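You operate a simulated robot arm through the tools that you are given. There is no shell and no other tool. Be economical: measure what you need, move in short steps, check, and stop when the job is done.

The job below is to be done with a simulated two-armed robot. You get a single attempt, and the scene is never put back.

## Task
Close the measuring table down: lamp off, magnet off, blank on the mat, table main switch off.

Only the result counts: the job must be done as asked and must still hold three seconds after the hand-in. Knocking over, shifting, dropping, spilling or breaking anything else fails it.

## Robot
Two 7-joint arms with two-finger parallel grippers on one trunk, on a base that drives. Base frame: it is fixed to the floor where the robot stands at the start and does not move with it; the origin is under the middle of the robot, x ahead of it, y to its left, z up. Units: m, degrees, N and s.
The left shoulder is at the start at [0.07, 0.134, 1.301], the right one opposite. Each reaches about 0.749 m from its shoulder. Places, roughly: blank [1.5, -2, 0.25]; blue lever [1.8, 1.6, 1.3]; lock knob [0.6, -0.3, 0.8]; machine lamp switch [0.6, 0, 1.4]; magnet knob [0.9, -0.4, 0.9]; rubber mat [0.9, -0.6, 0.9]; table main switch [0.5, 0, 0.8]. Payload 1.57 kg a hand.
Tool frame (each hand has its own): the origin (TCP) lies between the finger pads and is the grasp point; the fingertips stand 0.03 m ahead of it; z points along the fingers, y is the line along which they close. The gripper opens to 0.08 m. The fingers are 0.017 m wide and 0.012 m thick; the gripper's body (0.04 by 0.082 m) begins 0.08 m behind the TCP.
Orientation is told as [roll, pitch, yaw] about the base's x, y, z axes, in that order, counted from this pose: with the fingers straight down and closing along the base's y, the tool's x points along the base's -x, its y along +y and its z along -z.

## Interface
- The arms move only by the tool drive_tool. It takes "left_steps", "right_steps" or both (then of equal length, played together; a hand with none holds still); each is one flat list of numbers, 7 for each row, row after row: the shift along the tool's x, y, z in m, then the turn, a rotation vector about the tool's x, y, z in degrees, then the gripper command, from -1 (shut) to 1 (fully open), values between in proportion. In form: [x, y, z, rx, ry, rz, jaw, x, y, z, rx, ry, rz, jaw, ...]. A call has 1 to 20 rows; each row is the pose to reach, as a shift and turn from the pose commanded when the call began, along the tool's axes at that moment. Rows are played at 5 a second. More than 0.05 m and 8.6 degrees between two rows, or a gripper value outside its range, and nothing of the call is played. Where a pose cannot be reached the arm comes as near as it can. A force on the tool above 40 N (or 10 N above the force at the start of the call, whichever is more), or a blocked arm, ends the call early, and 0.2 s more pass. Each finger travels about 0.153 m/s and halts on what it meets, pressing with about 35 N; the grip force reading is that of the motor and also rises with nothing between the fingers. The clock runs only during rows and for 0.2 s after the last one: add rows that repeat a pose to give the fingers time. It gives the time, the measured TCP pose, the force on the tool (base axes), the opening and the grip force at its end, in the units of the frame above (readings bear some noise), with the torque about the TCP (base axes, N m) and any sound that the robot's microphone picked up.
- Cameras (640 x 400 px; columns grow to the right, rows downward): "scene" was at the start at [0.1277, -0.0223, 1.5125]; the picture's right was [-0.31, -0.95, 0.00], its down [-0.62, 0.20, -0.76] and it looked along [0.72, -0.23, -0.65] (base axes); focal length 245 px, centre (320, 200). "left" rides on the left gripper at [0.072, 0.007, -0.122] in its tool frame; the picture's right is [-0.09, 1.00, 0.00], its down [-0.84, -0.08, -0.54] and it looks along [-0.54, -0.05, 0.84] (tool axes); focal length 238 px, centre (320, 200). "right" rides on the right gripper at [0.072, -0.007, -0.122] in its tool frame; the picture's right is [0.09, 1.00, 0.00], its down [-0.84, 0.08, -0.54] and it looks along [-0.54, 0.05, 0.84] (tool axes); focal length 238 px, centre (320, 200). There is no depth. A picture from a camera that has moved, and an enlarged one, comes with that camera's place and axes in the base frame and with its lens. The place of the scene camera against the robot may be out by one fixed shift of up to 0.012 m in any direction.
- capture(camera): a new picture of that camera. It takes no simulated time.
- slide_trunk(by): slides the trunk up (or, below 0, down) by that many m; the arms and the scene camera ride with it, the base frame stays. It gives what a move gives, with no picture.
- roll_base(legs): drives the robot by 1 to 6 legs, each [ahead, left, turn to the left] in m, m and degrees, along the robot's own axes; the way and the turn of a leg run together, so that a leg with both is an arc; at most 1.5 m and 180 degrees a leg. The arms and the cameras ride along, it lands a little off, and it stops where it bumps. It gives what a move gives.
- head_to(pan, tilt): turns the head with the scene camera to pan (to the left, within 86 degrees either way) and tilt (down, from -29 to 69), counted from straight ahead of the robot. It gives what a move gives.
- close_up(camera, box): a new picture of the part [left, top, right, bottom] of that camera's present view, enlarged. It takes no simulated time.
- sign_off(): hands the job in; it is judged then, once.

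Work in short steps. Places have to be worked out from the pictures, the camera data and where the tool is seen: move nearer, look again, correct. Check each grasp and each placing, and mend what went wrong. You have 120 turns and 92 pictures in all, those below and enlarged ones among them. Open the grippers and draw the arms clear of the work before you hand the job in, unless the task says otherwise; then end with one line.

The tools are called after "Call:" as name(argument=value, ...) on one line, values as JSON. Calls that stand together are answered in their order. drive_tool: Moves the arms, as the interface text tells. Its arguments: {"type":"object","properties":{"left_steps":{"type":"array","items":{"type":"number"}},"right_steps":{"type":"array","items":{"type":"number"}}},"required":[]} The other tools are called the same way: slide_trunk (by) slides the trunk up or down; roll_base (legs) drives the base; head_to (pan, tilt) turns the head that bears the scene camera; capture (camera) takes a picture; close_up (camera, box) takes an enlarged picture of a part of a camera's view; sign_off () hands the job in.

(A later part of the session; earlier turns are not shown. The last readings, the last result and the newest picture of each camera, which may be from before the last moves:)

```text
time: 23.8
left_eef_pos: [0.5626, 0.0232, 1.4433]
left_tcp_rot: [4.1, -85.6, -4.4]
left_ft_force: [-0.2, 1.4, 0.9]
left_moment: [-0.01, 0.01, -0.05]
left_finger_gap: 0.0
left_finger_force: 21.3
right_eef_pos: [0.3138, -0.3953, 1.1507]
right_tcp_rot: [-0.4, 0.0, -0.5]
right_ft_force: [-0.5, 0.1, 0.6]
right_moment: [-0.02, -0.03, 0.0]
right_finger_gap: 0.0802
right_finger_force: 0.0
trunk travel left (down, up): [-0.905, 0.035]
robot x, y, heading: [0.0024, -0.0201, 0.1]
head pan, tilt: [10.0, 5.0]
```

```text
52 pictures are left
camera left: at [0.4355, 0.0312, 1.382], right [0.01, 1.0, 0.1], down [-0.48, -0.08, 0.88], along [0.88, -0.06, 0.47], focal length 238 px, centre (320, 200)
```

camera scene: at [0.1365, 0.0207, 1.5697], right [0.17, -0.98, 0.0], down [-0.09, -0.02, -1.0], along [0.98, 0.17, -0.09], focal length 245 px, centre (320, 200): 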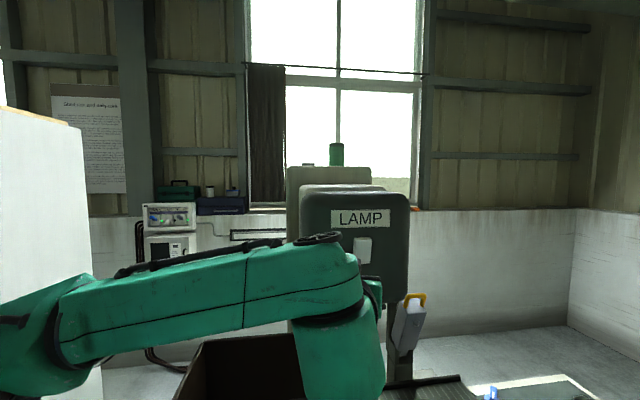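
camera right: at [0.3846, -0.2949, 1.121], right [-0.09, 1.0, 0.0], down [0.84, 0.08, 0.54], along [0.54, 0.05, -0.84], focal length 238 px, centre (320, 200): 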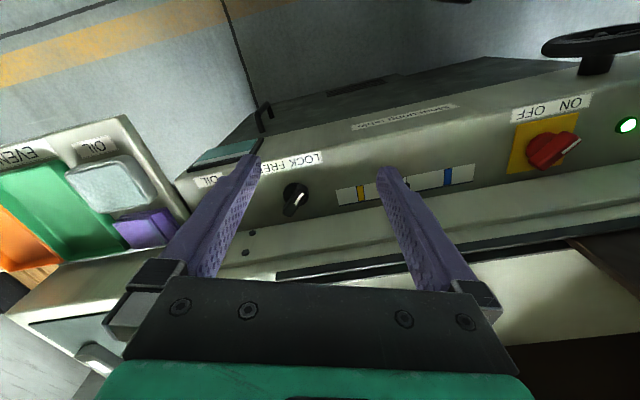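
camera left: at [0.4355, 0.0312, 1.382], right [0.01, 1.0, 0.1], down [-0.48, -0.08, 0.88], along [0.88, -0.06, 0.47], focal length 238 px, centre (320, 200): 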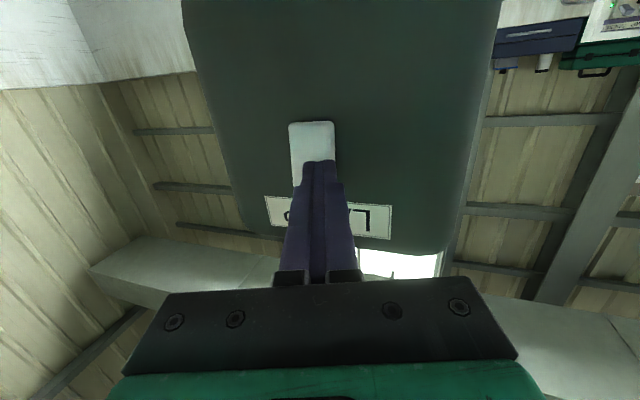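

Aligned on the rocker's upper half. I push forward slowly.

Call:
drive_tool(left_steps=[0, 0, 0.006, 0, 0, 0, -1, 0, 0, 0.012, 0, 0, 0, -1, 0, 0, 0.018, 0, 0, 0, -1, 0, 0, 0.024, 0, 0, 0, -1])

Call:
close_up(camera="left", box=[240, 80, 400, 180])

```text
time: 24.8
left_eef_pos: [0.5687, 0.0179, 1.4433]
left_tcp_rot: [7.4, -85.7, -7.7]
left_ft_force: [-0.7, 0.6, 0.1]
left_moment: [0.01, -0.02, 0.01]
left_finger_gap: 0.0
left_finger_force: 21.4
left hand out of reach, approached as far as the arm can: row 2, 3, 4
right_eef_pos: [0.3144, -0.4001, 1.1486]
right_tcp_rot: [0.1, 0.0, -0.4]
right_ft_force: [-0.8, 0.0, -0.3]
right_moment: [-0.01, 0.01, 0.01]
right_finger_gap: 0.0801
right_finger_force: 0.1
trunk travel left (down, up): [-0.905, 0.035]
robot x, y, heading: [0.0004, -0.017, 0.1]
head pan, tilt: [10.0, 5.0]
```

```text
4.00 times, centred on (320, 130) of left
camera zoom: at [0.4409, 0.0262, 1.381], right [0.01, 0.99, 0.1], down [-0.48, -0.08, 0.87], along [0.88, -0.06, 0.47], focal length 953 px, centre (320, 480)
```

zoom: 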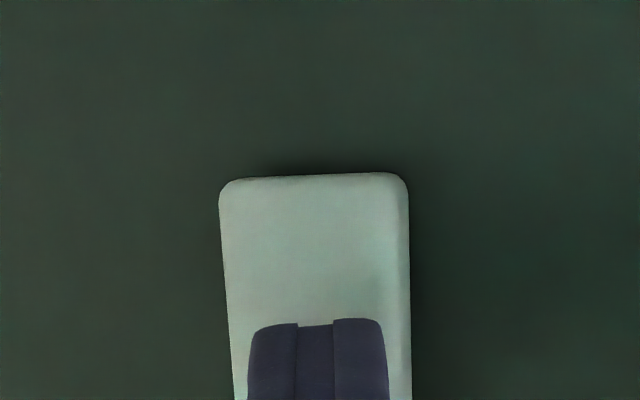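

The arm is at its reach again. I draw it back 4 cm, drive the base 4 cm ahead, then press again.

Call:
drive_tool(left_steps=[0, 0, -0.02, 0, 0, 0, -1, 0, 0, -0.04, 0, 0, 0, -1, 0, 0, -0.05, 0, 0, 0, -1])

Call:
roll_base(legs=[[0.045, 0, 0]])

```text
time: 25.6
left_eef_pos: [0.5176, 0.0203, 1.445]
left_tcp_rot: [6.9, -85.6, -7.0]
left_ft_force: [-0.5, 0.4, 0.6]
left_moment: [-0.01, 0.0, 0.03]
left_finger_gap: 0.0
left_finger_force: 21.5
right_eef_pos: [0.3138, -0.3989, 1.1502]
right_tcp_rot: [-0.1, 0.0, -0.3]
right_ft_force: [0.6, -0.4, 0.1]
right_moment: [0.0, 0.02, 0.01]
right_finger_gap: 0.08
right_finger_force: 0.1
trunk travel left (down, up): [-0.905, 0.035]
robot x, y, heading: [0.0034, -0.018, -0.1]
head pan, tilt: [10.0, 5.0]
```

```text
time: 26.6
left_eef_pos: [0.5657, 0.0199, 1.4472]
left_tcp_rot: [6.8, -85.9, -6.7]
left_ft_force: [1.0, -0.1, -0.7]
left_moment: [-0.01, -0.03, 0.02]
left_finger_gap: 0.0
left_finger_force: 21.2
right_eef_pos: [0.364, -0.3991, 1.1478]
right_tcp_rot: [0.0, 0.1, -0.4]
right_ft_force: [-0.5, 0.3, 0.0]
right_moment: [-0.01, -0.01, -0.01]
right_finger_gap: 0.0799
right_finger_force: 0.0
trunk travel left (down, up): [-0.905, 0.035]
robot x, y, heading: [0.0492, -0.0186, 0.1]
head pan, tilt: [10.0, 5.0]
stopped in leg 1: the force on the tool passed its limit at 63 N (the readings are from after the stop); the commanded pose is now the measured one
```

The tool touched during the drive (63 N); I check the switch and lamp for effect.

Call:
capture(camera="left")

Call:
close_up(camera="left", box=[240, 80, 400, 180])

```text
50 pictures are left
camera left: at [0.4386, 0.0282, 1.3849], right [0.01, 0.99, 0.1], down [-0.48, -0.08, 0.87], along [0.88, -0.06, 0.48], focal length 238 px, centre (320, 200)
```

left: 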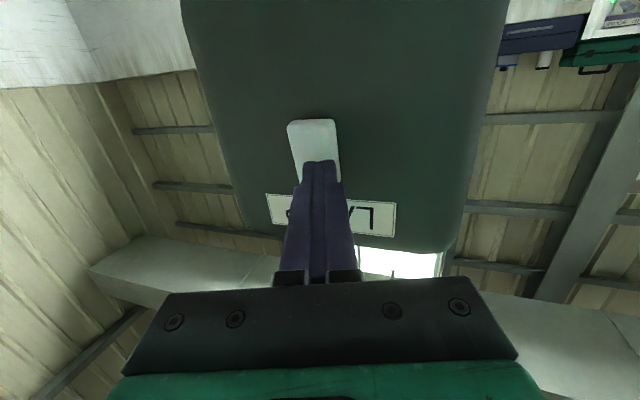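

```text
4.00 times, centred on (320, 130) of left
camera zoom: at [0.4386, 0.0282, 1.3849], right [0.01, 0.99, 0.1], down [-0.48, -0.08, 0.87], along [0.88, -0.06, 0.48], focal length 953 px, centre (320, 480)
```

zoom: 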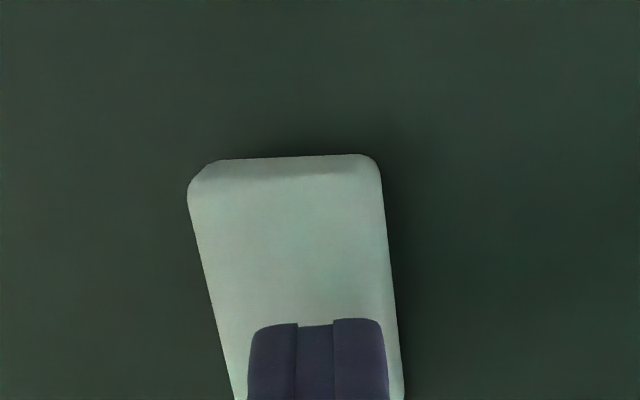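

The rocker has tipped (its lower end now stands out). I withdraw the hand and check the lamp strip from below.

Call:
drive_tool(left_steps=[0, 0, -0.04, 0, 0, 0, -1, 0.01, 0.02, -0.08, 0, 0, 0, -1, 0.02, 0.05, -0.1, 0, 0, 0, -1, 0.03, 0.09, -0.1, 0, 0, 0, -1, 0.04, 0.13, -0.1, 0, 0, 0, -1, 0.05, 0.17, -0.1, 0, 0, 0, -1])

Call:
close_up(camera="left", box=[80, 0, 300, 130])

```text
time: 28.0
left_eef_pos: [0.4698, 0.1963, 1.4272]
left_tcp_rot: [-1.6, -86.6, 2.6]
left_ft_force: [0.6, 1.6, -1.0]
left_moment: [-0.05, -0.01, -0.04]
left_finger_gap: 0.0001
left_finger_force: 21.3
left hand out of reach, approached as far as the arm can: row 5, 6
right_eef_pos: [0.3602, -0.3964, 1.1502]
right_tcp_rot: [-0.2, 0.0, -0.5]
right_ft_force: [-0.3, -0.3, -0.4]
right_moment: [-0.04, 0.03, -0.04]
right_finger_gap: 0.0799
right_finger_force: 0.0
trunk travel left (down, up): [-0.905, 0.035]
robot x, y, heading: [0.0471, -0.0202, 0.1]
head pan, tilt: [10.0, 5.0]
```

```text
2.91 times, centred on (190, 65) of left
camera zoom: at [0.3428, 0.2023, 1.3632], right [-0.01, 1.0, 0.09], down [-0.49, -0.09, 0.87], along [0.87, -0.03, 0.49], focal length 693 px, centre (698, 593)
```

zoom: 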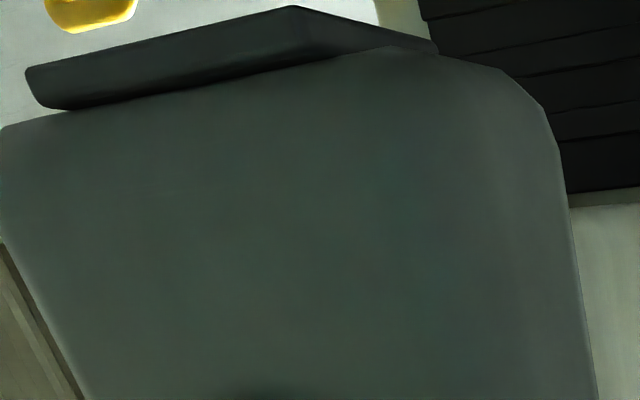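

I fold the left hand back down to its parked pose, and look at the lamp strip on the way from lower.

Call:
drive_tool(left_steps=[0.025, 0.01, -0.015, 0, 0, 0, -1, 0.05, 0.02, -0.03, 0, 0, 0, -1, 0.075, 0.03, -0.045, 0, 0, 0, -1, 0.1, 0.04, -0.06, 0, 0, 0, -1])

Call:
capture(camera="left")

```text
time: 29.0
left_eef_pos: [0.4705, 0.2106, 1.4213]
left_tcp_rot: [6.6, -85.9, -6.8]
left_ft_force: [0.1, -0.3, -0.8]
left_moment: [-0.03, -0.04, 0.01]
left_finger_gap: 0.0
left_finger_force: 21.5
left hand out of reach, approached as far as the arm can: row 1, 2, 3, 4
right_eef_pos: [0.362, -0.3965, 1.1499]
right_tcp_rot: [-0.1, -0.1, -0.5]
right_ft_force: [0.1, 0.5, -0.3]
right_moment: [-0.02, -0.01, -0.01]
right_finger_gap: 0.0796
right_finger_force: 0.1
trunk travel left (down, up): [-0.905, 0.035]
robot x, y, heading: [0.0455, -0.0181, -0.1]
head pan, tilt: [10.0, 5.0]
```

```text
47 pictures are left
camera left: at [0.3425, 0.2187, 1.3593], right [0.01, 0.99, 0.1], down [-0.48, -0.08, 0.87], along [0.88, -0.06, 0.48], focal length 238 px, centre (320, 200)
```

left: 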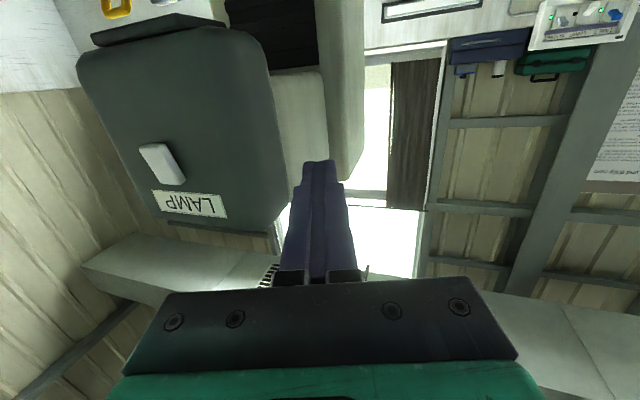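

Now rotate the hand back to pointing down while lowering it.

Call:
drive_tool(left_steps=[0.01, 0, -0.005, 0, 8, 0, 0, 0.02, 0.005, -0.01, 0, 16, 0, 1, 0.035, 0.01, -0.015, 0, 24, 0, 1, 0.05, 0.015, -0.02, 0, 32, 0, 1, 0.065, 0.02, -0.025, 0, 40, 0, 1, 0.08, 0.025, -0.03, 0, 48, 0, 1, 0.095, 0.03, -0.035, 0, 56, 0, 1, 0.11, 0.035, -0.04, 0, 64, 0, 1, 0.125, 0.04, -0.045, 0, 72, 0, 1, 0.14, 0.045, -0.05, 0, 80, 0, 1, 0.15, 0.05, -0.055, 0, 86, 0, 1])

Call:
head_to(pan=-20, tilt=45)

Call:
capture(camera="scene")

Call:
capture(camera="right")

```text
time: 31.4
left_eef_pos: [0.4036, 0.2621, 1.2712]
left_tcp_rot: [0.3, 0.1, -0.2]
left_ft_force: [0.1, -0.1, -0.3]
left_moment: [0.01, 0.04, 0.0]
left_finger_gap: 0.08
left_finger_force: 0.1
right_eef_pos: [0.362, -0.398, 1.149]
right_tcp_rot: [0.1, 0.0, -0.5]
right_ft_force: [-0.1, 0.7, 0.5]
right_moment: [0.01, 0.02, 0.04]
right_finger_gap: 0.0799
right_finger_force: 0.1
trunk travel left (down, up): [-0.905, 0.035]
robot x, y, heading: [0.0478, -0.0195, 0.1]
head pan, tilt: [10.0, 5.0]
```

```text
time: 32.5
left_eef_pos: [0.4018, 0.2623, 1.2718]
left_tcp_rot: [0.5, -0.2, -0.1]
left_ft_force: [0.1, 0.3, 0.1]
left_moment: [0.01, 0.02, 0.03]
left_finger_gap: 0.0799
left_finger_force: 0.0
right_eef_pos: [0.3615, -0.3995, 1.1485]
right_tcp_rot: [0.0, 0.0, -0.4]
right_ft_force: [-0.3, -0.3, 0.3]
right_moment: [0.0, -0.01, 0.01]
right_finger_gap: 0.0799
right_finger_force: 0.0
trunk travel left (down, up): [-0.905, 0.035]
robot x, y, heading: [0.0458, -0.0175, 0.2]
head pan, tilt: [-20.0, 45.0]
```

```text
46 pictures are left
camera scene: at [0.1703, -0.0421, 1.5366], right [-0.34, -0.94, 0.0], down [-0.66, 0.24, -0.71], along [0.67, -0.24, -0.71], focal length 245 px, centre (320, 200)
```

scene: 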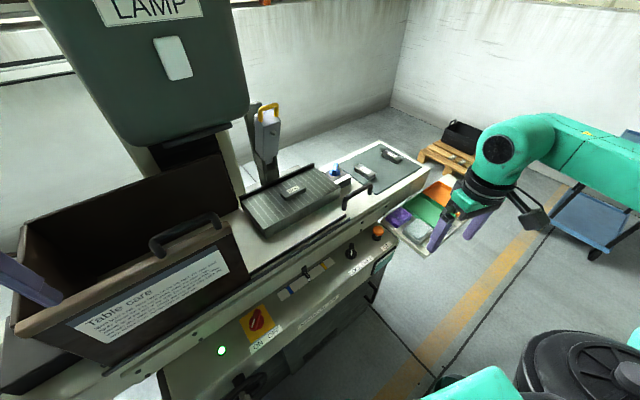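

```text
45 pictures are left
camera right: at [0.2903, -0.4045, 1.2703], right [-0.09, 1.0, 0.0], down [0.84, 0.07, 0.54], along [0.54, 0.05, -0.84], focal length 238 px, centre (320, 200)
```

right: 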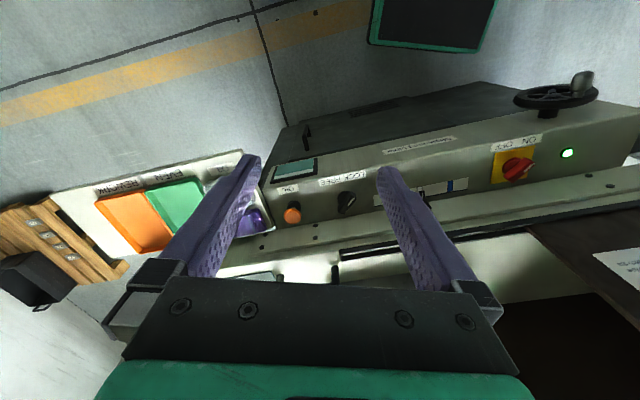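

Both hands are clear. Main switch sits at about (0.47, 0.04, 0.807), magnet knob near (0.90, -0.376, 0.91), blank near (0.80, -0.17, 0.96): too far from here. I tuck the left hand back, then shift the base right and a bit ahead.

Call:
drive_tool(left_steps=[0.03, 0.02, 0.0, 0, 0, 0, 1, 0.06, 0.04, 0.0, 0, 0, 0, 1, 0.08, 0.06, 0.0, 0, 0, 0, 1])

Call:
roll_base(legs=[[0, -0.28, 0]])

Call:
head_to(pan=0, tilt=60)

Call:
capture(camera="scene")

Call:
capture(camera="right")

```text
time: 33.3
left_eef_pos: [0.3187, 0.3211, 1.2737]
left_tcp_rot: [0.5, -0.2, -0.3]
left_ft_force: [-1.0, -0.2, 0.9]
left_moment: [0.02, 0.0, 0.02]
left_finger_gap: 0.0802
left_finger_force: 0.1
right_eef_pos: [0.3584, -0.4001, 1.1501]
right_tcp_rot: [0.0, -0.1, -0.5]
right_ft_force: [1.1, 0.1, -0.2]
right_moment: [0.0, -0.02, -0.02]
right_finger_gap: 0.0798
right_finger_force: 0.1
trunk travel left (down, up): [-0.905, 0.035]
robot x, y, heading: [0.0478, -0.0206, -0.2]
head pan, tilt: [-20.0, 45.0]
```

```text
time: 35.3
left_eef_pos: [0.3204, 0.0364, 1.2726]
left_tcp_rot: [0.3, -0.1, -0.3]
left_ft_force: [-0.1, 0.5, -0.1]
left_moment: [-0.05, 0.0, 0.0]
left_finger_gap: 0.0799
left_finger_force: 0.1
right_eef_pos: [0.3616, -0.6849, 1.1483]
right_tcp_rot: [-0.1, -0.1, -0.4]
right_ft_force: [0.1, -0.2, 0.1]
right_moment: [-0.02, 0.01, -0.01]
right_finger_gap: 0.0801
right_finger_force: 0.1
trunk travel left (down, up): [-0.905, 0.035]
robot x, y, heading: [0.0461, -0.3053, -0.2]
head pan, tilt: [-20.0, 45.0]
```

```text
time: 36.1
left_eef_pos: [0.3194, 0.032, 1.2744]
left_tcp_rot: [0.5, -0.1, -0.2]
left_ft_force: [-0.7, 0.4, 0.3]
left_moment: [0.0, -0.05, -0.03]
left_finger_gap: 0.0799
left_finger_force: 0.1
right_eef_pos: [0.3604, -0.6865, 1.1491]
right_tcp_rot: [0.1, -0.1, -0.3]
right_ft_force: [0.6, -0.5, 0.0]
right_moment: [0.0, -0.01, 0.03]
right_finger_gap: 0.08
right_finger_force: 0.0
trunk travel left (down, up): [-0.905, 0.035]
robot x, y, heading: [0.0468, -0.308, 0.0]
head pan, tilt: [0.0, 60.0]
```

```text
44 pictures are left
camera scene: at [0.1607, -0.3035, 1.5171], right [0.0, -1.0, 0.0], down [-0.87, 0.0, -0.5], along [0.5, 0.0, -0.87], focal length 245 px, centre (320, 200)
```

scene: 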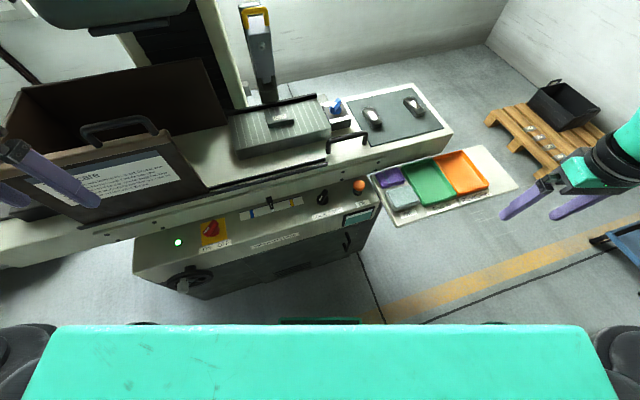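

```text
43 pictures are left
camera right: at [0.2906, -0.6934, 1.2701], right [-0.09, 1.0, 0.0], down [0.84, 0.07, 0.54], along [0.54, 0.05, -0.84], focal length 238 px, centre (320, 200)
```

right: 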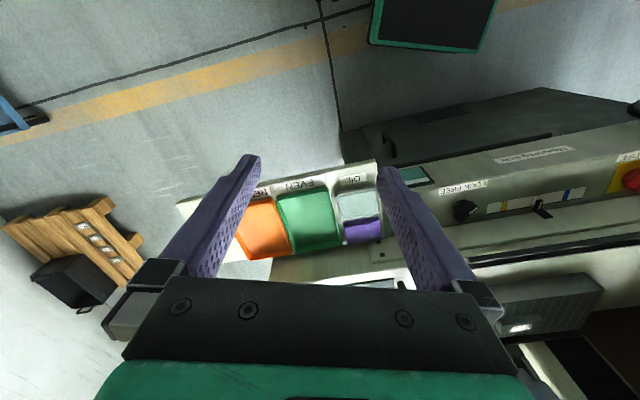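

Gap from base to cabinet is about 0.2 m. I drive 0.13 m ahead and lower the trunk 0.2 m.

Call:
roll_base(legs=[[0.13, 0, 0]])

Call:
slide_trunk(by=-0.15)

Call:
head_to(pan=0, tilt=40)

Call:
capture(camera="scene")

Call:
capture(camera="left")

```text
time: 37.4
left_eef_pos: [0.448, 0.0314, 1.2757]
left_tcp_rot: [0.6, -0.3, -0.4]
left_ft_force: [-0.3, 0.5, -0.9]
left_moment: [0.02, 0.01, 0.02]
left_finger_gap: 0.0799
left_finger_force: 0.1
right_eef_pos: [0.4847, -0.6883, 1.1503]
right_tcp_rot: [-0.1, -0.2, -0.7]
right_ft_force: [-0.3, 0.7, -0.2]
right_moment: [-0.02, 0.02, 0.01]
right_finger_gap: 0.0801
right_finger_force: 0.1
trunk travel left (down, up): [-0.905, 0.035]
robot x, y, heading: [0.1776, -0.3065, -0.4]
head pan, tilt: [0.0, 60.0]
```

```text
time: 39.1
left_eef_pos: [0.4499, 0.0315, 1.1248]
left_tcp_rot: [0.6, -0.1, -0.5]
left_ft_force: [-0.6, -0.2, -0.2]
left_moment: [0.02, 0.01, 0.0]
left_finger_gap: 0.0799
left_finger_force: 0.1
right_eef_pos: [0.4882, -0.6887, 0.9987]
right_tcp_rot: [0.0, 0.0, -0.7]
right_ft_force: [-0.1, -0.1, 0.6]
right_moment: [0.02, 0.02, -0.01]
right_finger_gap: 0.0801
right_finger_force: 0.0
trunk travel left (down, up): [-0.755, 0.185]
robot x, y, heading: [0.1729, -0.303, -0.2]
head pan, tilt: [0.0, 60.0]
```

```text
time: 40.0
left_eef_pos: [0.4521, 0.0323, 1.1252]
left_tcp_rot: [0.6, -0.1, -0.5]
left_ft_force: [-1.0, -0.3, 0.3]
left_moment: [0.02, 0.02, 0.01]
left_finger_gap: 0.0801
left_finger_force: 0.0
right_eef_pos: [0.4866, -0.6894, 0.9996]
right_tcp_rot: [0.0, -0.1, -0.7]
right_ft_force: [0.4, -0.6, 0.6]
right_moment: [-0.02, -0.03, -0.03]
right_finger_gap: 0.0799
right_finger_force: 0.1
trunk travel left (down, up): [-0.755, 0.185]
robot x, y, heading: [0.1763, -0.3093, -0.3]
head pan, tilt: [0.0, 40.0]
```

```text
42 pictures are left
camera scene: at [0.3073, -0.3036, 1.3938], right [0.0, -1.0, 0.0], down [-0.64, 0.0, -0.77], along [0.77, 0.0, -0.64], focal length 245 px, centre (320, 200)
```

scene: 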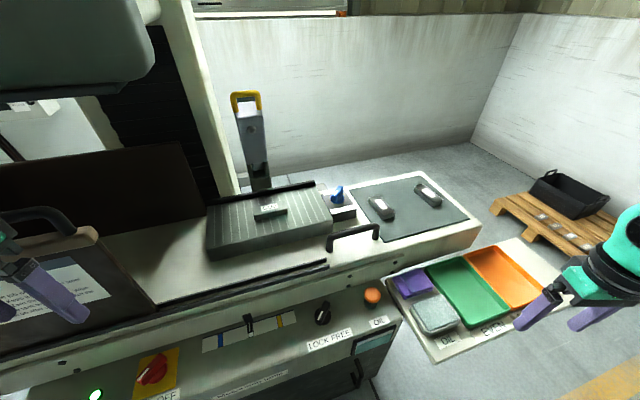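

```text
41 pictures are left
camera left: at [0.3783, 0.0384, 1.2471], right [0.1, 0.99, 0.01], down [0.84, -0.09, 0.54], along [0.54, -0.05, -0.84], focal length 238 px, centre (320, 200)
```

left: 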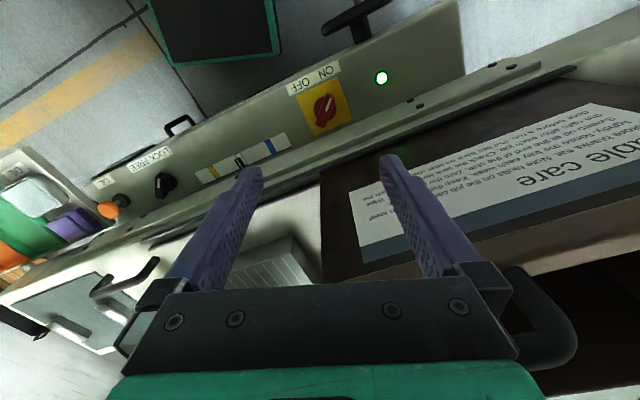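

Better view. I enlarge the chuck, magnet knob and mat.

Call:
close_up(camera="scene", box=[200, 160, 360, 260])

Call:
close_up(camera="scene", box=[310, 160, 470, 260])

```text
4.00 times, centred on (280, 210) of scene
camera zoom: at [0.3073, -0.3036, 1.3938], right [0.0, -1.0, 0.0], down [-0.64, 0.0, -0.77], along [0.77, 0.0, -0.64], focal length 981 px, centre (480, 160)
```

zoom: 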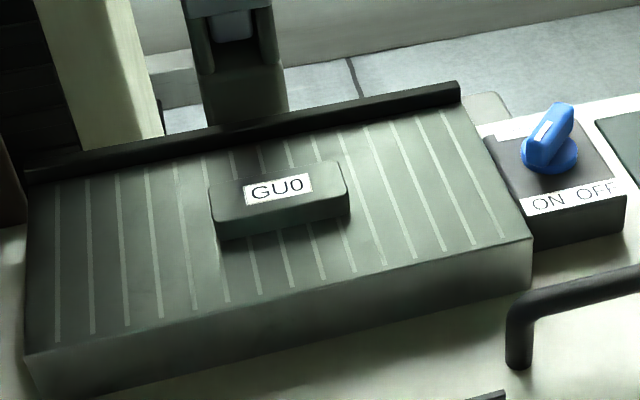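

```text
4.00 times, centred on (390, 210) of scene
camera zoom: at [0.3073, -0.3036, 1.3938], right [0.0, -1.0, 0.0], down [-0.64, 0.0, -0.77], along [0.77, 0.0, -0.64], focal length 981 px, centre (40, 160)
```

zoom: 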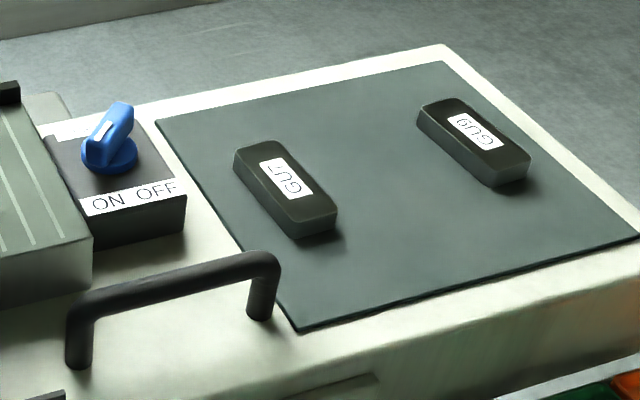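

The table is yawed about -18°. The magnet knob points to ON, and needs about +90° (from above) to OFF. I bring the right hand above the knob, turned so its fingers straddle the fin (yaw -27°), staying high.

Call:
drive_tool(right_steps=[-0.02, 0.02, -0.03, 0, 0, 0, 1, -0.05, 0.05, -0.05, 0, 0, 3, 1, -0.08, 0.085, -0.06, 0, 0, 6, 1, -0.11, 0.12, -0.07, 0, 0, 9, 1, -0.145, 0.15, -0.08, 0, 0, 13, 1, -0.18, 0.18, -0.08, 0, 0, 17, 1, -0.215, 0.21, -0.08, 0, 0, 21, 1, -0.25, 0.24, -0.08, 0, 0, 25, 1, -0.28, 0.27, -0.08, 0, 0, 27, 1, -0.31, 0.3, -0.08, 0, 0, 27, 1, -0.34, 0.33, -0.08, 0, 0, 27, 1])

Call:
capture(camera="right")

Call:
capture(camera="scene")

```text
time: 42.4
left_eef_pos: [0.4511, 0.0324, 1.1248]
left_tcp_rot: [0.3, 0.1, -0.5]
left_ft_force: [0.0, 1.4, 1.6]
left_moment: [-0.01, 0.0, -0.05]
left_finger_gap: 0.0799
left_finger_force: 0.1
right_eef_pos: [0.7575, -0.3971, 1.0668]
right_tcp_rot: [-0.1, -0.1, -27.8]
right_ft_force: [0.5, 0.3, -0.7]
right_moment: [-0.01, 0.01, -0.03]
right_finger_gap: 0.08
right_finger_force: 0.1
right hand out of reach, approached as far as the arm can: row 9, 10, 11
trunk travel left (down, up): [-0.755, 0.185]
robot x, y, heading: [0.1739, -0.3054, -0.3]
head pan, tilt: [0.0, 40.0]
```

```text
38 pictures are left
camera right: at [0.6918, -0.3696, 1.1879], right [0.38, 0.92, 0.0], down [0.78, -0.32, 0.54], along [0.5, -0.21, -0.84], focal length 238 px, centre (320, 200)
```

right: 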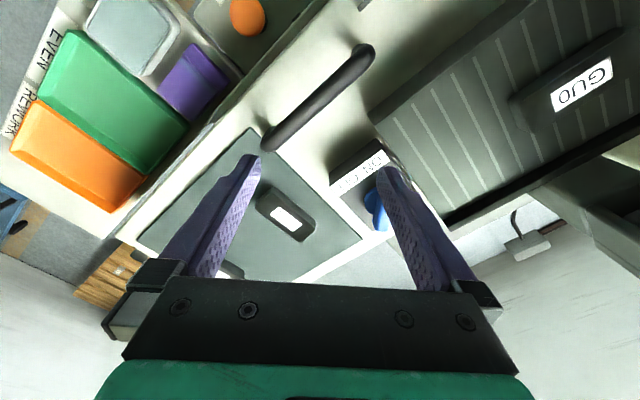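

```text
37 pictures are left
camera scene: at [0.308, -0.3029, 1.3938], right [-0.01, -1.0, 0.0], down [-0.64, 0.0, -0.77], along [0.77, 0.0, -0.64], focal length 245 px, centre (320, 200)
```

scene: 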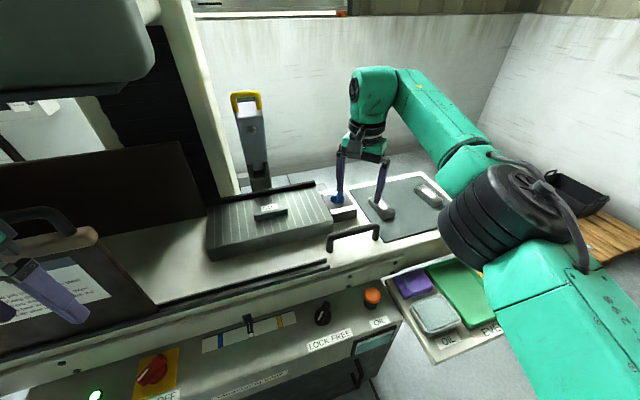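

The vertical hand reaches only x≈0.76 from here. The cabinet still leaves ~0.14 m before the base, so I pull the left hand back a bit and drive 0.09 m ahead.

Call:
drive_tool(left_steps=[0.03, 0.0, 0, 0, 0, 0, 1, 0.06, 0.0, 0, 0, 0, 0, 1, 0.08, 0.0, 0, 0, 0, 0, 1])

Call:
roll_base(legs=[[0.09, 0, 0]])

Call:
capture(camera="right")

```text
time: 43.2
left_eef_pos: [0.3689, 0.0358, 1.1228]
left_tcp_rot: [0.4, -0.2, -0.5]
left_ft_force: [0.0, 0.0, 0.5]
left_moment: [-0.05, 0.0, 0.0]
left_finger_gap: 0.0801
left_finger_force: 0.1
right_eef_pos: [0.7573, -0.3974, 1.0667]
right_tcp_rot: [-0.1, 0.0, -27.6]
right_ft_force: [0.7, 0.9, 0.2]
right_moment: [-0.03, 0.0, 0.01]
right_finger_gap: 0.08
right_finger_force: 0.0
trunk travel left (down, up): [-0.755, 0.185]
robot x, y, heading: [0.1758, -0.3091, -0.4]
head pan, tilt: [0.0, 40.0]
```

```text
time: 44.4
left_eef_pos: [0.4516, 0.0343, 1.1226]
left_tcp_rot: [0.6, 0.1, 0.2]
left_ft_force: [1.0, 0.3, -0.4]
left_moment: [0.0, 0.05, -0.02]
left_finger_gap: 0.0801
left_finger_force: 0.1
right_eef_pos: [0.8443, -0.3933, 1.0639]
right_tcp_rot: [-0.2, 0.3, -27.0]
right_ft_force: [1.5, -0.2, -1.3]
right_moment: [0.0, 0.03, 0.0]
right_finger_gap: 0.0801
right_finger_force: 0.0
trunk travel left (down, up): [-0.755, 0.185]
robot x, y, heading: [0.2586, -0.3105, 0.4]
head pan, tilt: [0.0, 40.0]
stopped in leg 1: the robot was blocked; the commanded pose is now the measured one
```

```text
36 pictures are left
camera right: at [0.7783, -0.3668, 1.1849], right [0.37, 0.93, 0.0], down [0.78, -0.31, 0.54], along [0.5, -0.2, -0.84], focal length 238 px, centre (320, 200)
```

right: 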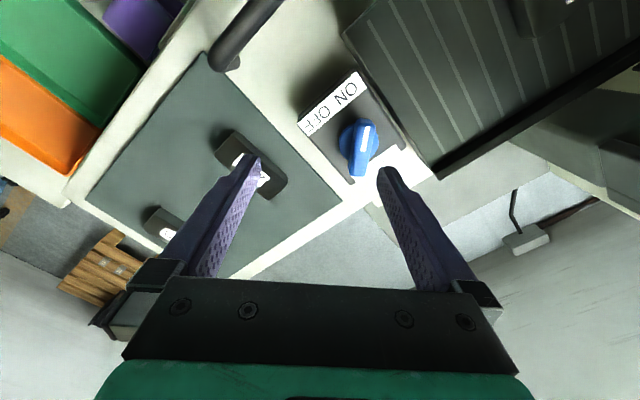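

The base just touched the cabinet. The left arm will serve better if I stand farther right along the table. I back off, withdraw the right hand, then move base right/ahead parallel to the table front.

Call:
roll_base(legs=[[-0.02, 0, 0]])

Call:
drive_tool(right_steps=[0.012, -0.04, -0.01, 0, 0, 0, 1, 0.026, -0.08, -0.02, 0, 0, 0, 1, 0.04, -0.12, -0.03, 0, 0, 0, 1, 0.053, -0.16, -0.04, 0, 0, 0, 1, 0.066, -0.2, -0.04, 0, 0, 0, 1, 0.08, -0.24, -0.04, 0, 0, 0, 1, 0.095, -0.28, -0.04, 0, 0, 0, 1, 0.11, -0.32, -0.04, 0, 0, 0, 1])

Call:
roll_base(legs=[[0, -0.19, 0], [0.065, 0, 0]])

Call:
head_to(pan=10, tilt=50)

Call:
capture(camera="scene")

```text
time: 45.2
left_eef_pos: [0.4294, 0.0331, 1.1232]
left_tcp_rot: [0.5, 0.1, 0.3]
left_ft_force: [0.0, -0.7, -1.0]
left_moment: [0.06, -0.02, 0.03]
left_finger_gap: 0.0799
left_finger_force: 0.1
right_eef_pos: [0.8214, -0.3935, 1.0637]
right_tcp_rot: [-0.1, 0.2, -27.0]
right_ft_force: [0.6, -1.1, -0.6]
right_moment: [0.02, 0.03, 0.01]
right_finger_gap: 0.08
right_finger_force: 0.1
trunk travel left (down, up): [-0.755, 0.185]
robot x, y, heading: [0.2326, -0.3086, 0.5]
head pan, tilt: [0.0, 40.0]
```

```text
time: 47.0
left_eef_pos: [0.4251, 0.0335, 1.1244]
left_tcp_rot: [0.5, -0.3, 0.2]
left_ft_force: [0.3, 0.3, -0.2]
left_moment: [-0.02, 0.0, -0.02]
left_finger_gap: 0.0802
left_finger_force: 0.0
right_eef_pos: [0.5731, -0.6347, 1.1061]
right_tcp_rot: [0.1, 0.0, -27.1]
right_ft_force: [0.0, 0.6, 0.0]
right_moment: [0.01, -0.06, -0.04]
right_finger_gap: 0.0799
right_finger_force: 0.1
trunk travel left (down, up): [-0.755, 0.185]
robot x, y, heading: [0.2379, -0.3075, 0.4]
head pan, tilt: [0.0, 40.0]
```

```text
time: 49.1
left_eef_pos: [0.49, -0.1515, 1.1245]
left_tcp_rot: [0.4, -0.3, -0.1]
left_ft_force: [-0.2, 0.2, 0.2]
left_moment: [0.03, -0.02, 0.0]
left_finger_gap: 0.08
left_finger_force: 0.1
right_eef_pos: [0.6347, -0.8195, 1.1058]
right_tcp_rot: [0.0, -0.2, -27.4]
right_ft_force: [-0.3, 0.0, -0.1]
right_moment: [-0.01, -0.01, -0.02]
right_finger_gap: 0.0799
right_finger_force: 0.1
trunk travel left (down, up): [-0.755, 0.185]
robot x, y, heading: [0.2999, -0.4933, -0.0]
head pan, tilt: [0.0, 40.0]
```

```text
time: 49.8
left_eef_pos: [0.494, -0.1518, 1.123]
left_tcp_rot: [0.5, 0.1, -0.2]
left_ft_force: [0.6, 0.4, 0.9]
left_moment: [-0.01, -0.01, 0.02]
left_finger_gap: 0.0798
left_finger_force: 0.0
right_eef_pos: [0.64, -0.8206, 1.1047]
right_tcp_rot: [0.0, 0.0, -27.4]
right_ft_force: [-0.2, -0.8, 0.4]
right_moment: [0.01, -0.01, -0.03]
right_finger_gap: 0.0802
right_finger_force: 0.0
trunk travel left (down, up): [-0.755, 0.185]
robot x, y, heading: [0.2985, -0.4963, -0.1]
head pan, tilt: [10.0, 50.0]
```

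```text
35 pictures are left
camera scene: at [0.4257, -0.4772, 1.3795], right [0.17, -0.98, 0.0], down [-0.75, -0.13, -0.64], along [0.63, 0.11, -0.77], focal length 245 px, centre (320, 200)
```

scene: 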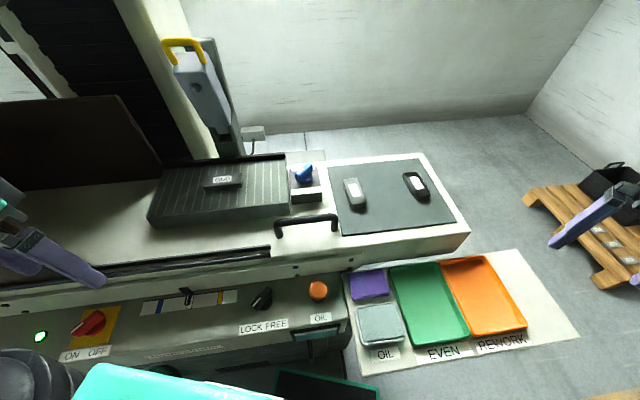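

Now the left arm: I move its hand above the magnet knob at a safe height, yawed -30°.

Call:
drive_tool(left_steps=[-0.037, -0.02, 0.0, 0, 0, 3, 1, -0.074, -0.04, 0.0, 0, 0, 6, 1, -0.111, -0.06, 0.01, 0, 0, 9, 1, -0.148, -0.08, 0.01, 0, 0, 12, 1, -0.185, -0.1, 0.015, 0, 0, 15, 1, -0.222, -0.12, 0.02, 0, 0, 18, 1, -0.26, -0.14, 0.03, 0, 0, 22, 1, -0.297, -0.165, 0.04, 0, 0, 26, 1, -0.334, -0.19, 0.05, 0, 0, 30, 1, -0.37, -0.209, 0.06, 0, 0, 30, 1])

Call:
capture(camera="left")

Call:
capture(camera="scene")

```text
time: 52.0
left_eef_pos: [0.7857, -0.3774, 1.0663]
left_tcp_rot: [0.6, -0.1, -29.9]
left_ft_force: [-0.3, -0.7, 0.5]
left_moment: [-0.04, 0.03, -0.04]
left_finger_gap: 0.08
left_finger_force: 0.1
left hand out of reach, approached as far as the arm can: row 3, 8, 9, 10
right_eef_pos: [0.638, -0.8195, 1.1059]
right_tcp_rot: [0.0, -0.1, -27.4]
right_ft_force: [-0.1, -0.3, -0.8]
right_moment: [0.0, -0.03, 0.0]
right_finger_gap: 0.08
right_finger_force: 0.0
trunk travel left (down, up): [-0.755, 0.185]
robot x, y, heading: [0.3022, -0.4946, -0.0]
head pan, tilt: [10.0, 50.0]
```

```text
34 pictures are left
camera left: at [0.7269, -0.3352, 1.1907], right [0.58, 0.82, 0.01], down [0.68, -0.49, 0.54], along [0.45, -0.31, -0.84], focal length 238 px, centre (320, 200)
```

left: 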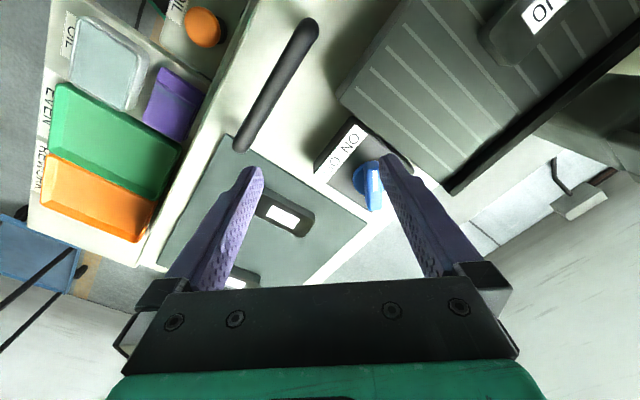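

```text
33 pictures are left
camera scene: at [0.4235, -0.4758, 1.3797], right [0.17, -0.98, 0.0], down [-0.75, -0.13, -0.64], along [0.63, 0.11, -0.77], focal length 245 px, centre (320, 200)
```

scene: 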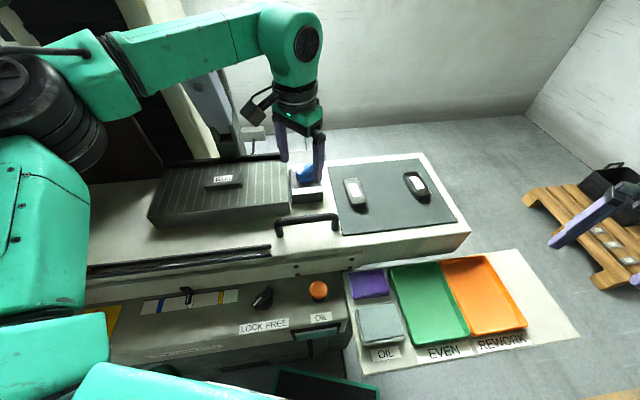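

Reach ended at x 0.786, likely a wrist limit with this yaw. Closing at yaw 0 would itself turn the fin partway the right way, so I turn the hand back to yaw 0 and see whether it comes closer.

Call:
drive_tool(left_steps=[0, 0, 0, 0, 0, -8, 1, 0, 0, 0, 0, 0, -16, 1, 0, 0, 0, 0, 0, -24, 1, 0, 0, 0, 0, 0, -30, 1, 0, 0, 0, 0, 0, -30, 1])

```text
time: 53.2
left_eef_pos: [0.7847, -0.3784, 1.0681]
left_tcp_rot: [0.5, -0.2, -0.2]
left_ft_force: [0.1, -0.5, -0.1]
left_moment: [-0.01, -0.01, -0.02]
left_finger_gap: 0.0801
left_finger_force: 0.0
right_eef_pos: [0.6387, -0.8205, 1.1059]
right_tcp_rot: [0.0, 0.0, -27.4]
right_ft_force: [0.2, -0.4, 0.5]
right_moment: [-0.03, 0.02, -0.02]
right_finger_gap: 0.0799
right_finger_force: 0.0
trunk travel left (down, up): [-0.755, 0.185]
robot x, y, heading: [0.3013, -0.4943, 0.1]
head pan, tilt: [10.0, 50.0]
```

I try going further ahead and lower from here in yaw 0.

Call:
drive_tool(left_steps=[0, 0, 0.03, 0, 0, 0, 1, -0.03, 0, 0.03, 0, 0, 0, 1, -0.06, 0.01, 0.03, 0, 0, 0, 1, -0.08, 0.017, 0.03, 0, 0, 0, 1])

```text
time: 54.2
left_eef_pos: [0.8211, -0.3338, 1.0369]
left_tcp_rot: [0.4, -0.1, -0.2]
left_ft_force: [-0.6, -0.7, 1.2]
left_moment: [-0.02, 0.01, 0.06]
left_finger_gap: 0.0803
left_finger_force: 0.0
left hand out of reach, approached as far as the arm can: row 2, 3, 4
right_eef_pos: [0.6377, -0.82, 1.1041]
right_tcp_rot: [0.0, 0.0, -27.5]
right_ft_force: [0.3, -0.7, -1.4]
right_moment: [-0.02, 0.01, 0.0]
right_finger_gap: 0.08
right_finger_force: 0.0
trunk travel left (down, up): [-0.755, 0.185]
robot x, y, heading: [0.3035, -0.4926, -0.1]
head pan, tilt: [10.0, 50.0]
```

The limit looks like a joint limit rather than plain distance; tilting the fingers forward by ~20° should free the wrist. I tilt and move over the knob.

Call:
drive_tool(left_steps=[0.0, 0, 0.0, 0, -7, 0, 1, 0.0, 0, 0, 0, -14, 0, 1, 0, 0, 0, 0, -20, 0, 1, 0, 0, 0, 0, -25, 0, 1])

Call:
capture(camera="left")

```text
time: 55.2
left_eef_pos: [0.8207, -0.3326, 1.0381]
left_tcp_rot: [0.6, -25.2, -0.4]
left_ft_force: [0.0, 0.9, -0.2]
left_moment: [0.0, -0.02, 0.0]
left_finger_gap: 0.0799
left_finger_force: 0.0
right_eef_pos: [0.6383, -0.8193, 1.1045]
right_tcp_rot: [0.0, -0.1, -27.4]
right_ft_force: [-0.7, -0.4, -0.2]
right_moment: [-0.01, -0.03, -0.01]
right_finger_gap: 0.0799
right_finger_force: 0.0
trunk travel left (down, up): [-0.755, 0.185]
robot x, y, heading: [0.3072, -0.4957, -0.3]
head pan, tilt: [10.0, 50.0]
```

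```text
32 pictures are left
camera left: at [0.7026, -0.3263, 1.1195], right [0.09, 1.0, 0.05], down [0.53, -0.09, 0.85], along [0.85, -0.05, -0.53], focal length 238 px, centre (320, 200)
```

left: 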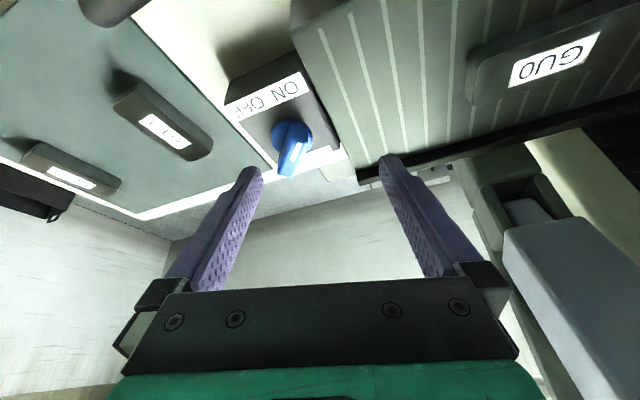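

The knob is at about (0.869, -0.362, top 0.957). I narrow the jaws to 5 cm and come down along the fingers over it.

Call:
drive_tool(left_steps=[-0.005, -0.015, 0.0, 0, 0, 0, 0.25, -0.005, -0.029, 0.015, 0, 0, 0, 0.25, -0.005, -0.029, 0.03, 0, 0, 0, 0.25, -0.005, -0.029, 0.045, 0, 0, 0, 0.25])

Call:
capture(camera="left")

```text
time: 56.2
left_eef_pos: [0.8455, -0.3619, 1.0017]
left_tcp_rot: [0.4, -25.1, -0.3]
left_ft_force: [0.5, -0.2, 0.0]
left_moment: [0.0, 0.02, 0.01]
left_finger_gap: 0.0501
left_finger_force: 0.0
right_eef_pos: [0.6389, -0.8209, 1.1047]
right_tcp_rot: [0.1, 0.1, -27.5]
right_ft_force: [-0.5, 0.4, 1.2]
right_moment: [0.0, -0.02, 0.0]
right_finger_gap: 0.0801
right_finger_force: 0.0
trunk travel left (down, up): [-0.755, 0.185]
robot x, y, heading: [0.3007, -0.4951, 0.1]
head pan, tilt: [10.0, 50.0]
```

```text
31 pictures are left
camera left: at [0.728, -0.3551, 1.081], right [0.09, 1.0, 0.05], down [0.53, -0.09, 0.85], along [0.84, -0.05, -0.53], focal length 238 px, centre (320, 200)
```

left: 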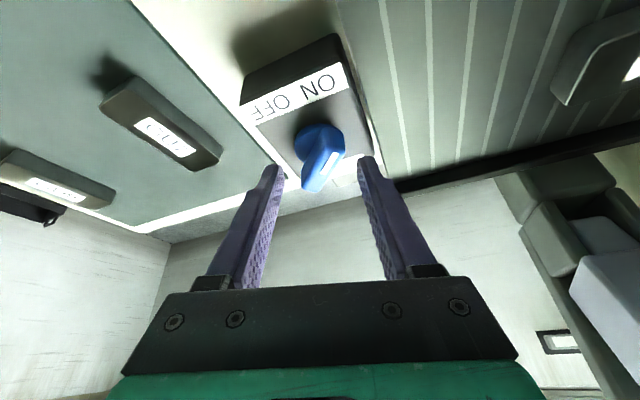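

The fin lies between the fingers. I go down another 3.8 cm along the fingers.

Call:
drive_tool(left_steps=[0, 0, 0.013, 0, 0, 0, 0.25, 0, 0, 0.026, 0, 0, 0, 0.25, 0, 0, 0.038, 0, 0, 0, 0.25])

Call:
capture(camera="left")

```text
time: 57.0
left_eef_pos: [0.8613, -0.3654, 0.9659]
left_tcp_rot: [0.5, -25.1, -0.4]
left_ft_force: [-0.2, -0.6, 1.2]
left_moment: [0.01, 0.01, -0.01]
left_finger_gap: 0.0501
left_finger_force: 0.1
right_eef_pos: [0.6382, -0.8202, 1.1055]
right_tcp_rot: [0.0, 0.1, -27.4]
right_ft_force: [0.8, 0.0, 0.5]
right_moment: [0.01, -0.06, 0.01]
right_finger_gap: 0.08
right_finger_force: 0.0
trunk travel left (down, up): [-0.755, 0.185]
robot x, y, heading: [0.2981, -0.4978, -0.0]
head pan, tilt: [10.0, 50.0]
```

```text
30 pictures are left
camera left: at [0.7432, -0.3567, 1.047], right [0.09, 1.0, 0.05], down [0.53, -0.09, 0.84], along [0.84, -0.05, -0.53], focal length 238 px, centre (320, 200)
```

left: 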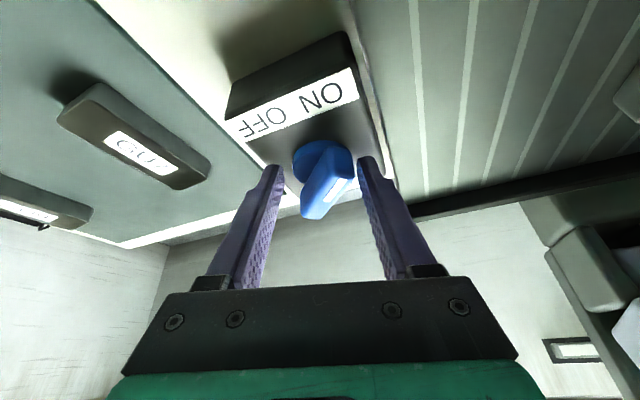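

Fin is between the pads. I close the jaws, which should already turn it some way towards OFF.

Call:
drive_tool(left_steps=[0, 0, 0, 0, 0, 0, -0.3, 0, 0, 0, 0, 0, 0, -0.7, 0, 0, 0, 0, 0, 0, -1, 0, 0, 0, 0, 0, 0, -1])

Call:
close_up(camera="left", box=[200, 60, 440, 220])

```text
time: 58.0
left_eef_pos: [0.8596, -0.3628, 0.9666]
left_tcp_rot: [0.5, -25.1, -0.3]
left_ft_force: [-0.5, 6.7, -1.5]
left_moment: [0.28, -0.14, 0.01]
left_finger_gap: 0.0399
left_finger_force: 44.8
right_eef_pos: [0.6387, -0.8187, 1.1057]
right_tcp_rot: [0.0, -0.1, -27.4]
right_ft_force: [0.2, 0.3, 0.1]
right_moment: [-0.02, 0.01, 0.02]
right_finger_gap: 0.08
right_finger_force: 0.0
trunk travel left (down, up): [-0.755, 0.185]
robot x, y, heading: [0.3036, -0.4941, -0.3]
head pan, tilt: [10.0, 50.0]
```

```text
2.50 times, centred on (320, 140) of left
camera zoom: at [0.7429, -0.3549, 1.0468], right [0.09, 1.0, 0.05], down [0.53, -0.09, 0.84], along [0.84, -0.05, -0.53], focal length 596 px, centre (320, 350)
```

zoom: 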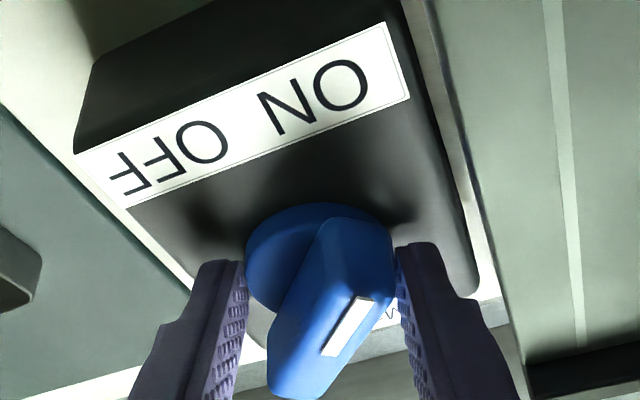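

The pads hold the round base of the knob (0.04 m) with the fin bearing against them. I turn the hand +40° about the vertical through the knob axis.

Call:
drive_tool(left_steps=[-0.0002, -0.0017, 0.0001, -3.38, 0, -7.25, -1, -0.0006, -0.0034, 0.0003, -6.76, 0, -14.5, -1, -0.0013, -0.005, 0.0006, -10.14, 0, -21.7, -1, -0.0021, -0.0066, 0.001, -13.5, 0, -29, -1, -0.0032, -0.0078, 0.0015, -16.9, 0, -36.2, -1])

Call:
close_up(camera="left", box=[200, 60, 440, 220])

```text
time: 58.7
left_eef_pos: [0.8595, -0.3639, 0.9684]
left_tcp_rot: [-0.7, -25.2, 14.6]
left_ft_force: [24.3, -18.5, -20.5]
left_moment: [-0.36, -0.74, -0.31]
left_finger_gap: 0.0389
left_finger_force: 44.7
left hand out of reach, approached as far as the arm can: row 1, 2, 3
right_eef_pos: [0.6453, -0.824, 1.102]
right_tcp_rot: [-0.1, 0.3, -27.8]
right_ft_force: [-0.6, -0.1, -0.1]
right_moment: [-0.06, 0.0, 0.01]
right_finger_gap: 0.0801
right_finger_force: 0.0
trunk travel left (down, up): [-0.755, 0.185]
robot x, y, heading: [0.3014, -0.495, -0.3]
head pan, tilt: [10.0, 50.0]
stopped in row 3 (left hand): the force on the tool passed its limit at 43 N (the readings are from after the stop); the commanded pose is now the measured one
```

```text
2.50 times, centred on (320, 140) of left
camera zoom: at [0.743, -0.3855, 1.0489], right [-0.16, 0.99, 0.03], down [0.53, 0.06, 0.85], along [0.83, 0.15, -0.53], focal length 596 px, centre (320, 350)
```

zoom: 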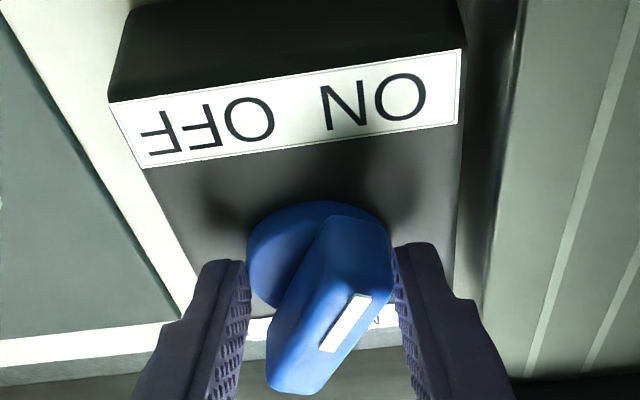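

The knob turned ~15° with the hand, then the arm hit a joint limit. I'll ratchet: open, swing the hand back to yaw about -30°, grip again, and turn.

Call:
drive_tool(left_steps=[0, 0, 0, 0, 0, 0, 0.25, 0, 0, 0, 0, 0, 0, 0.25, -0.0006, 0.0012, 0.0003, 3.0, 0, 6.5, 0.25, -0.0012, 0.0024, 0.0006, 6.1, 0, 13.0, 0.25, -0.0018, 0.0036, 0.0009, 9.1, 0, 19.6, 0.25, -0.0024, 0.0048, 0.0012, 12.2, 0, 26.1, 0.25, -0.003, 0.006, 0.0014, 15.2, 0, 32.6, 0.25, -0.0036, 0.007, 0.0016, 18.2, 0, 39.0, 0.25])

Call:
capture(camera="left")

```text
time: 60.5
left_eef_pos: [0.8481, -0.3556, 0.972]
left_tcp_rot: [0.2, -25.7, -28.3]
left_ft_force: [0.3, 0.1, 0.5]
left_moment: [0.01, -0.01, 0.0]
left_finger_gap: 0.05
left_finger_force: 0.1
left hand out of reach, approached as far as the arm can: row 8
right_eef_pos: [0.6374, -0.82, 1.1058]
right_tcp_rot: [-0.1, 0.0, -27.6]
right_ft_force: [0.6, 0.6, 0.9]
right_moment: [-0.01, 0.01, -0.03]
right_finger_gap: 0.0801
right_finger_force: 0.1
trunk travel left (down, up): [-0.755, 0.185]
robot x, y, heading: [0.3004, -0.4938, -0.2]
head pan, tilt: [10.0, 50.0]
```

```text
27 pictures are left
camera left: at [0.7462, -0.2938, 1.0516], right [0.54, 0.84, 0.04], down [0.42, -0.32, 0.85], along [0.73, -0.44, -0.52], focal length 238 px, centre (320, 200)
```

left: 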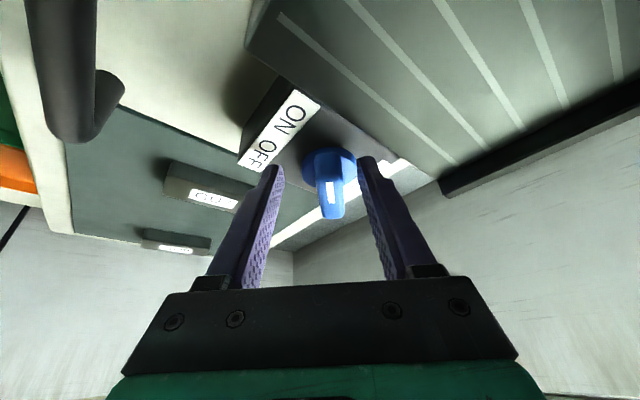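

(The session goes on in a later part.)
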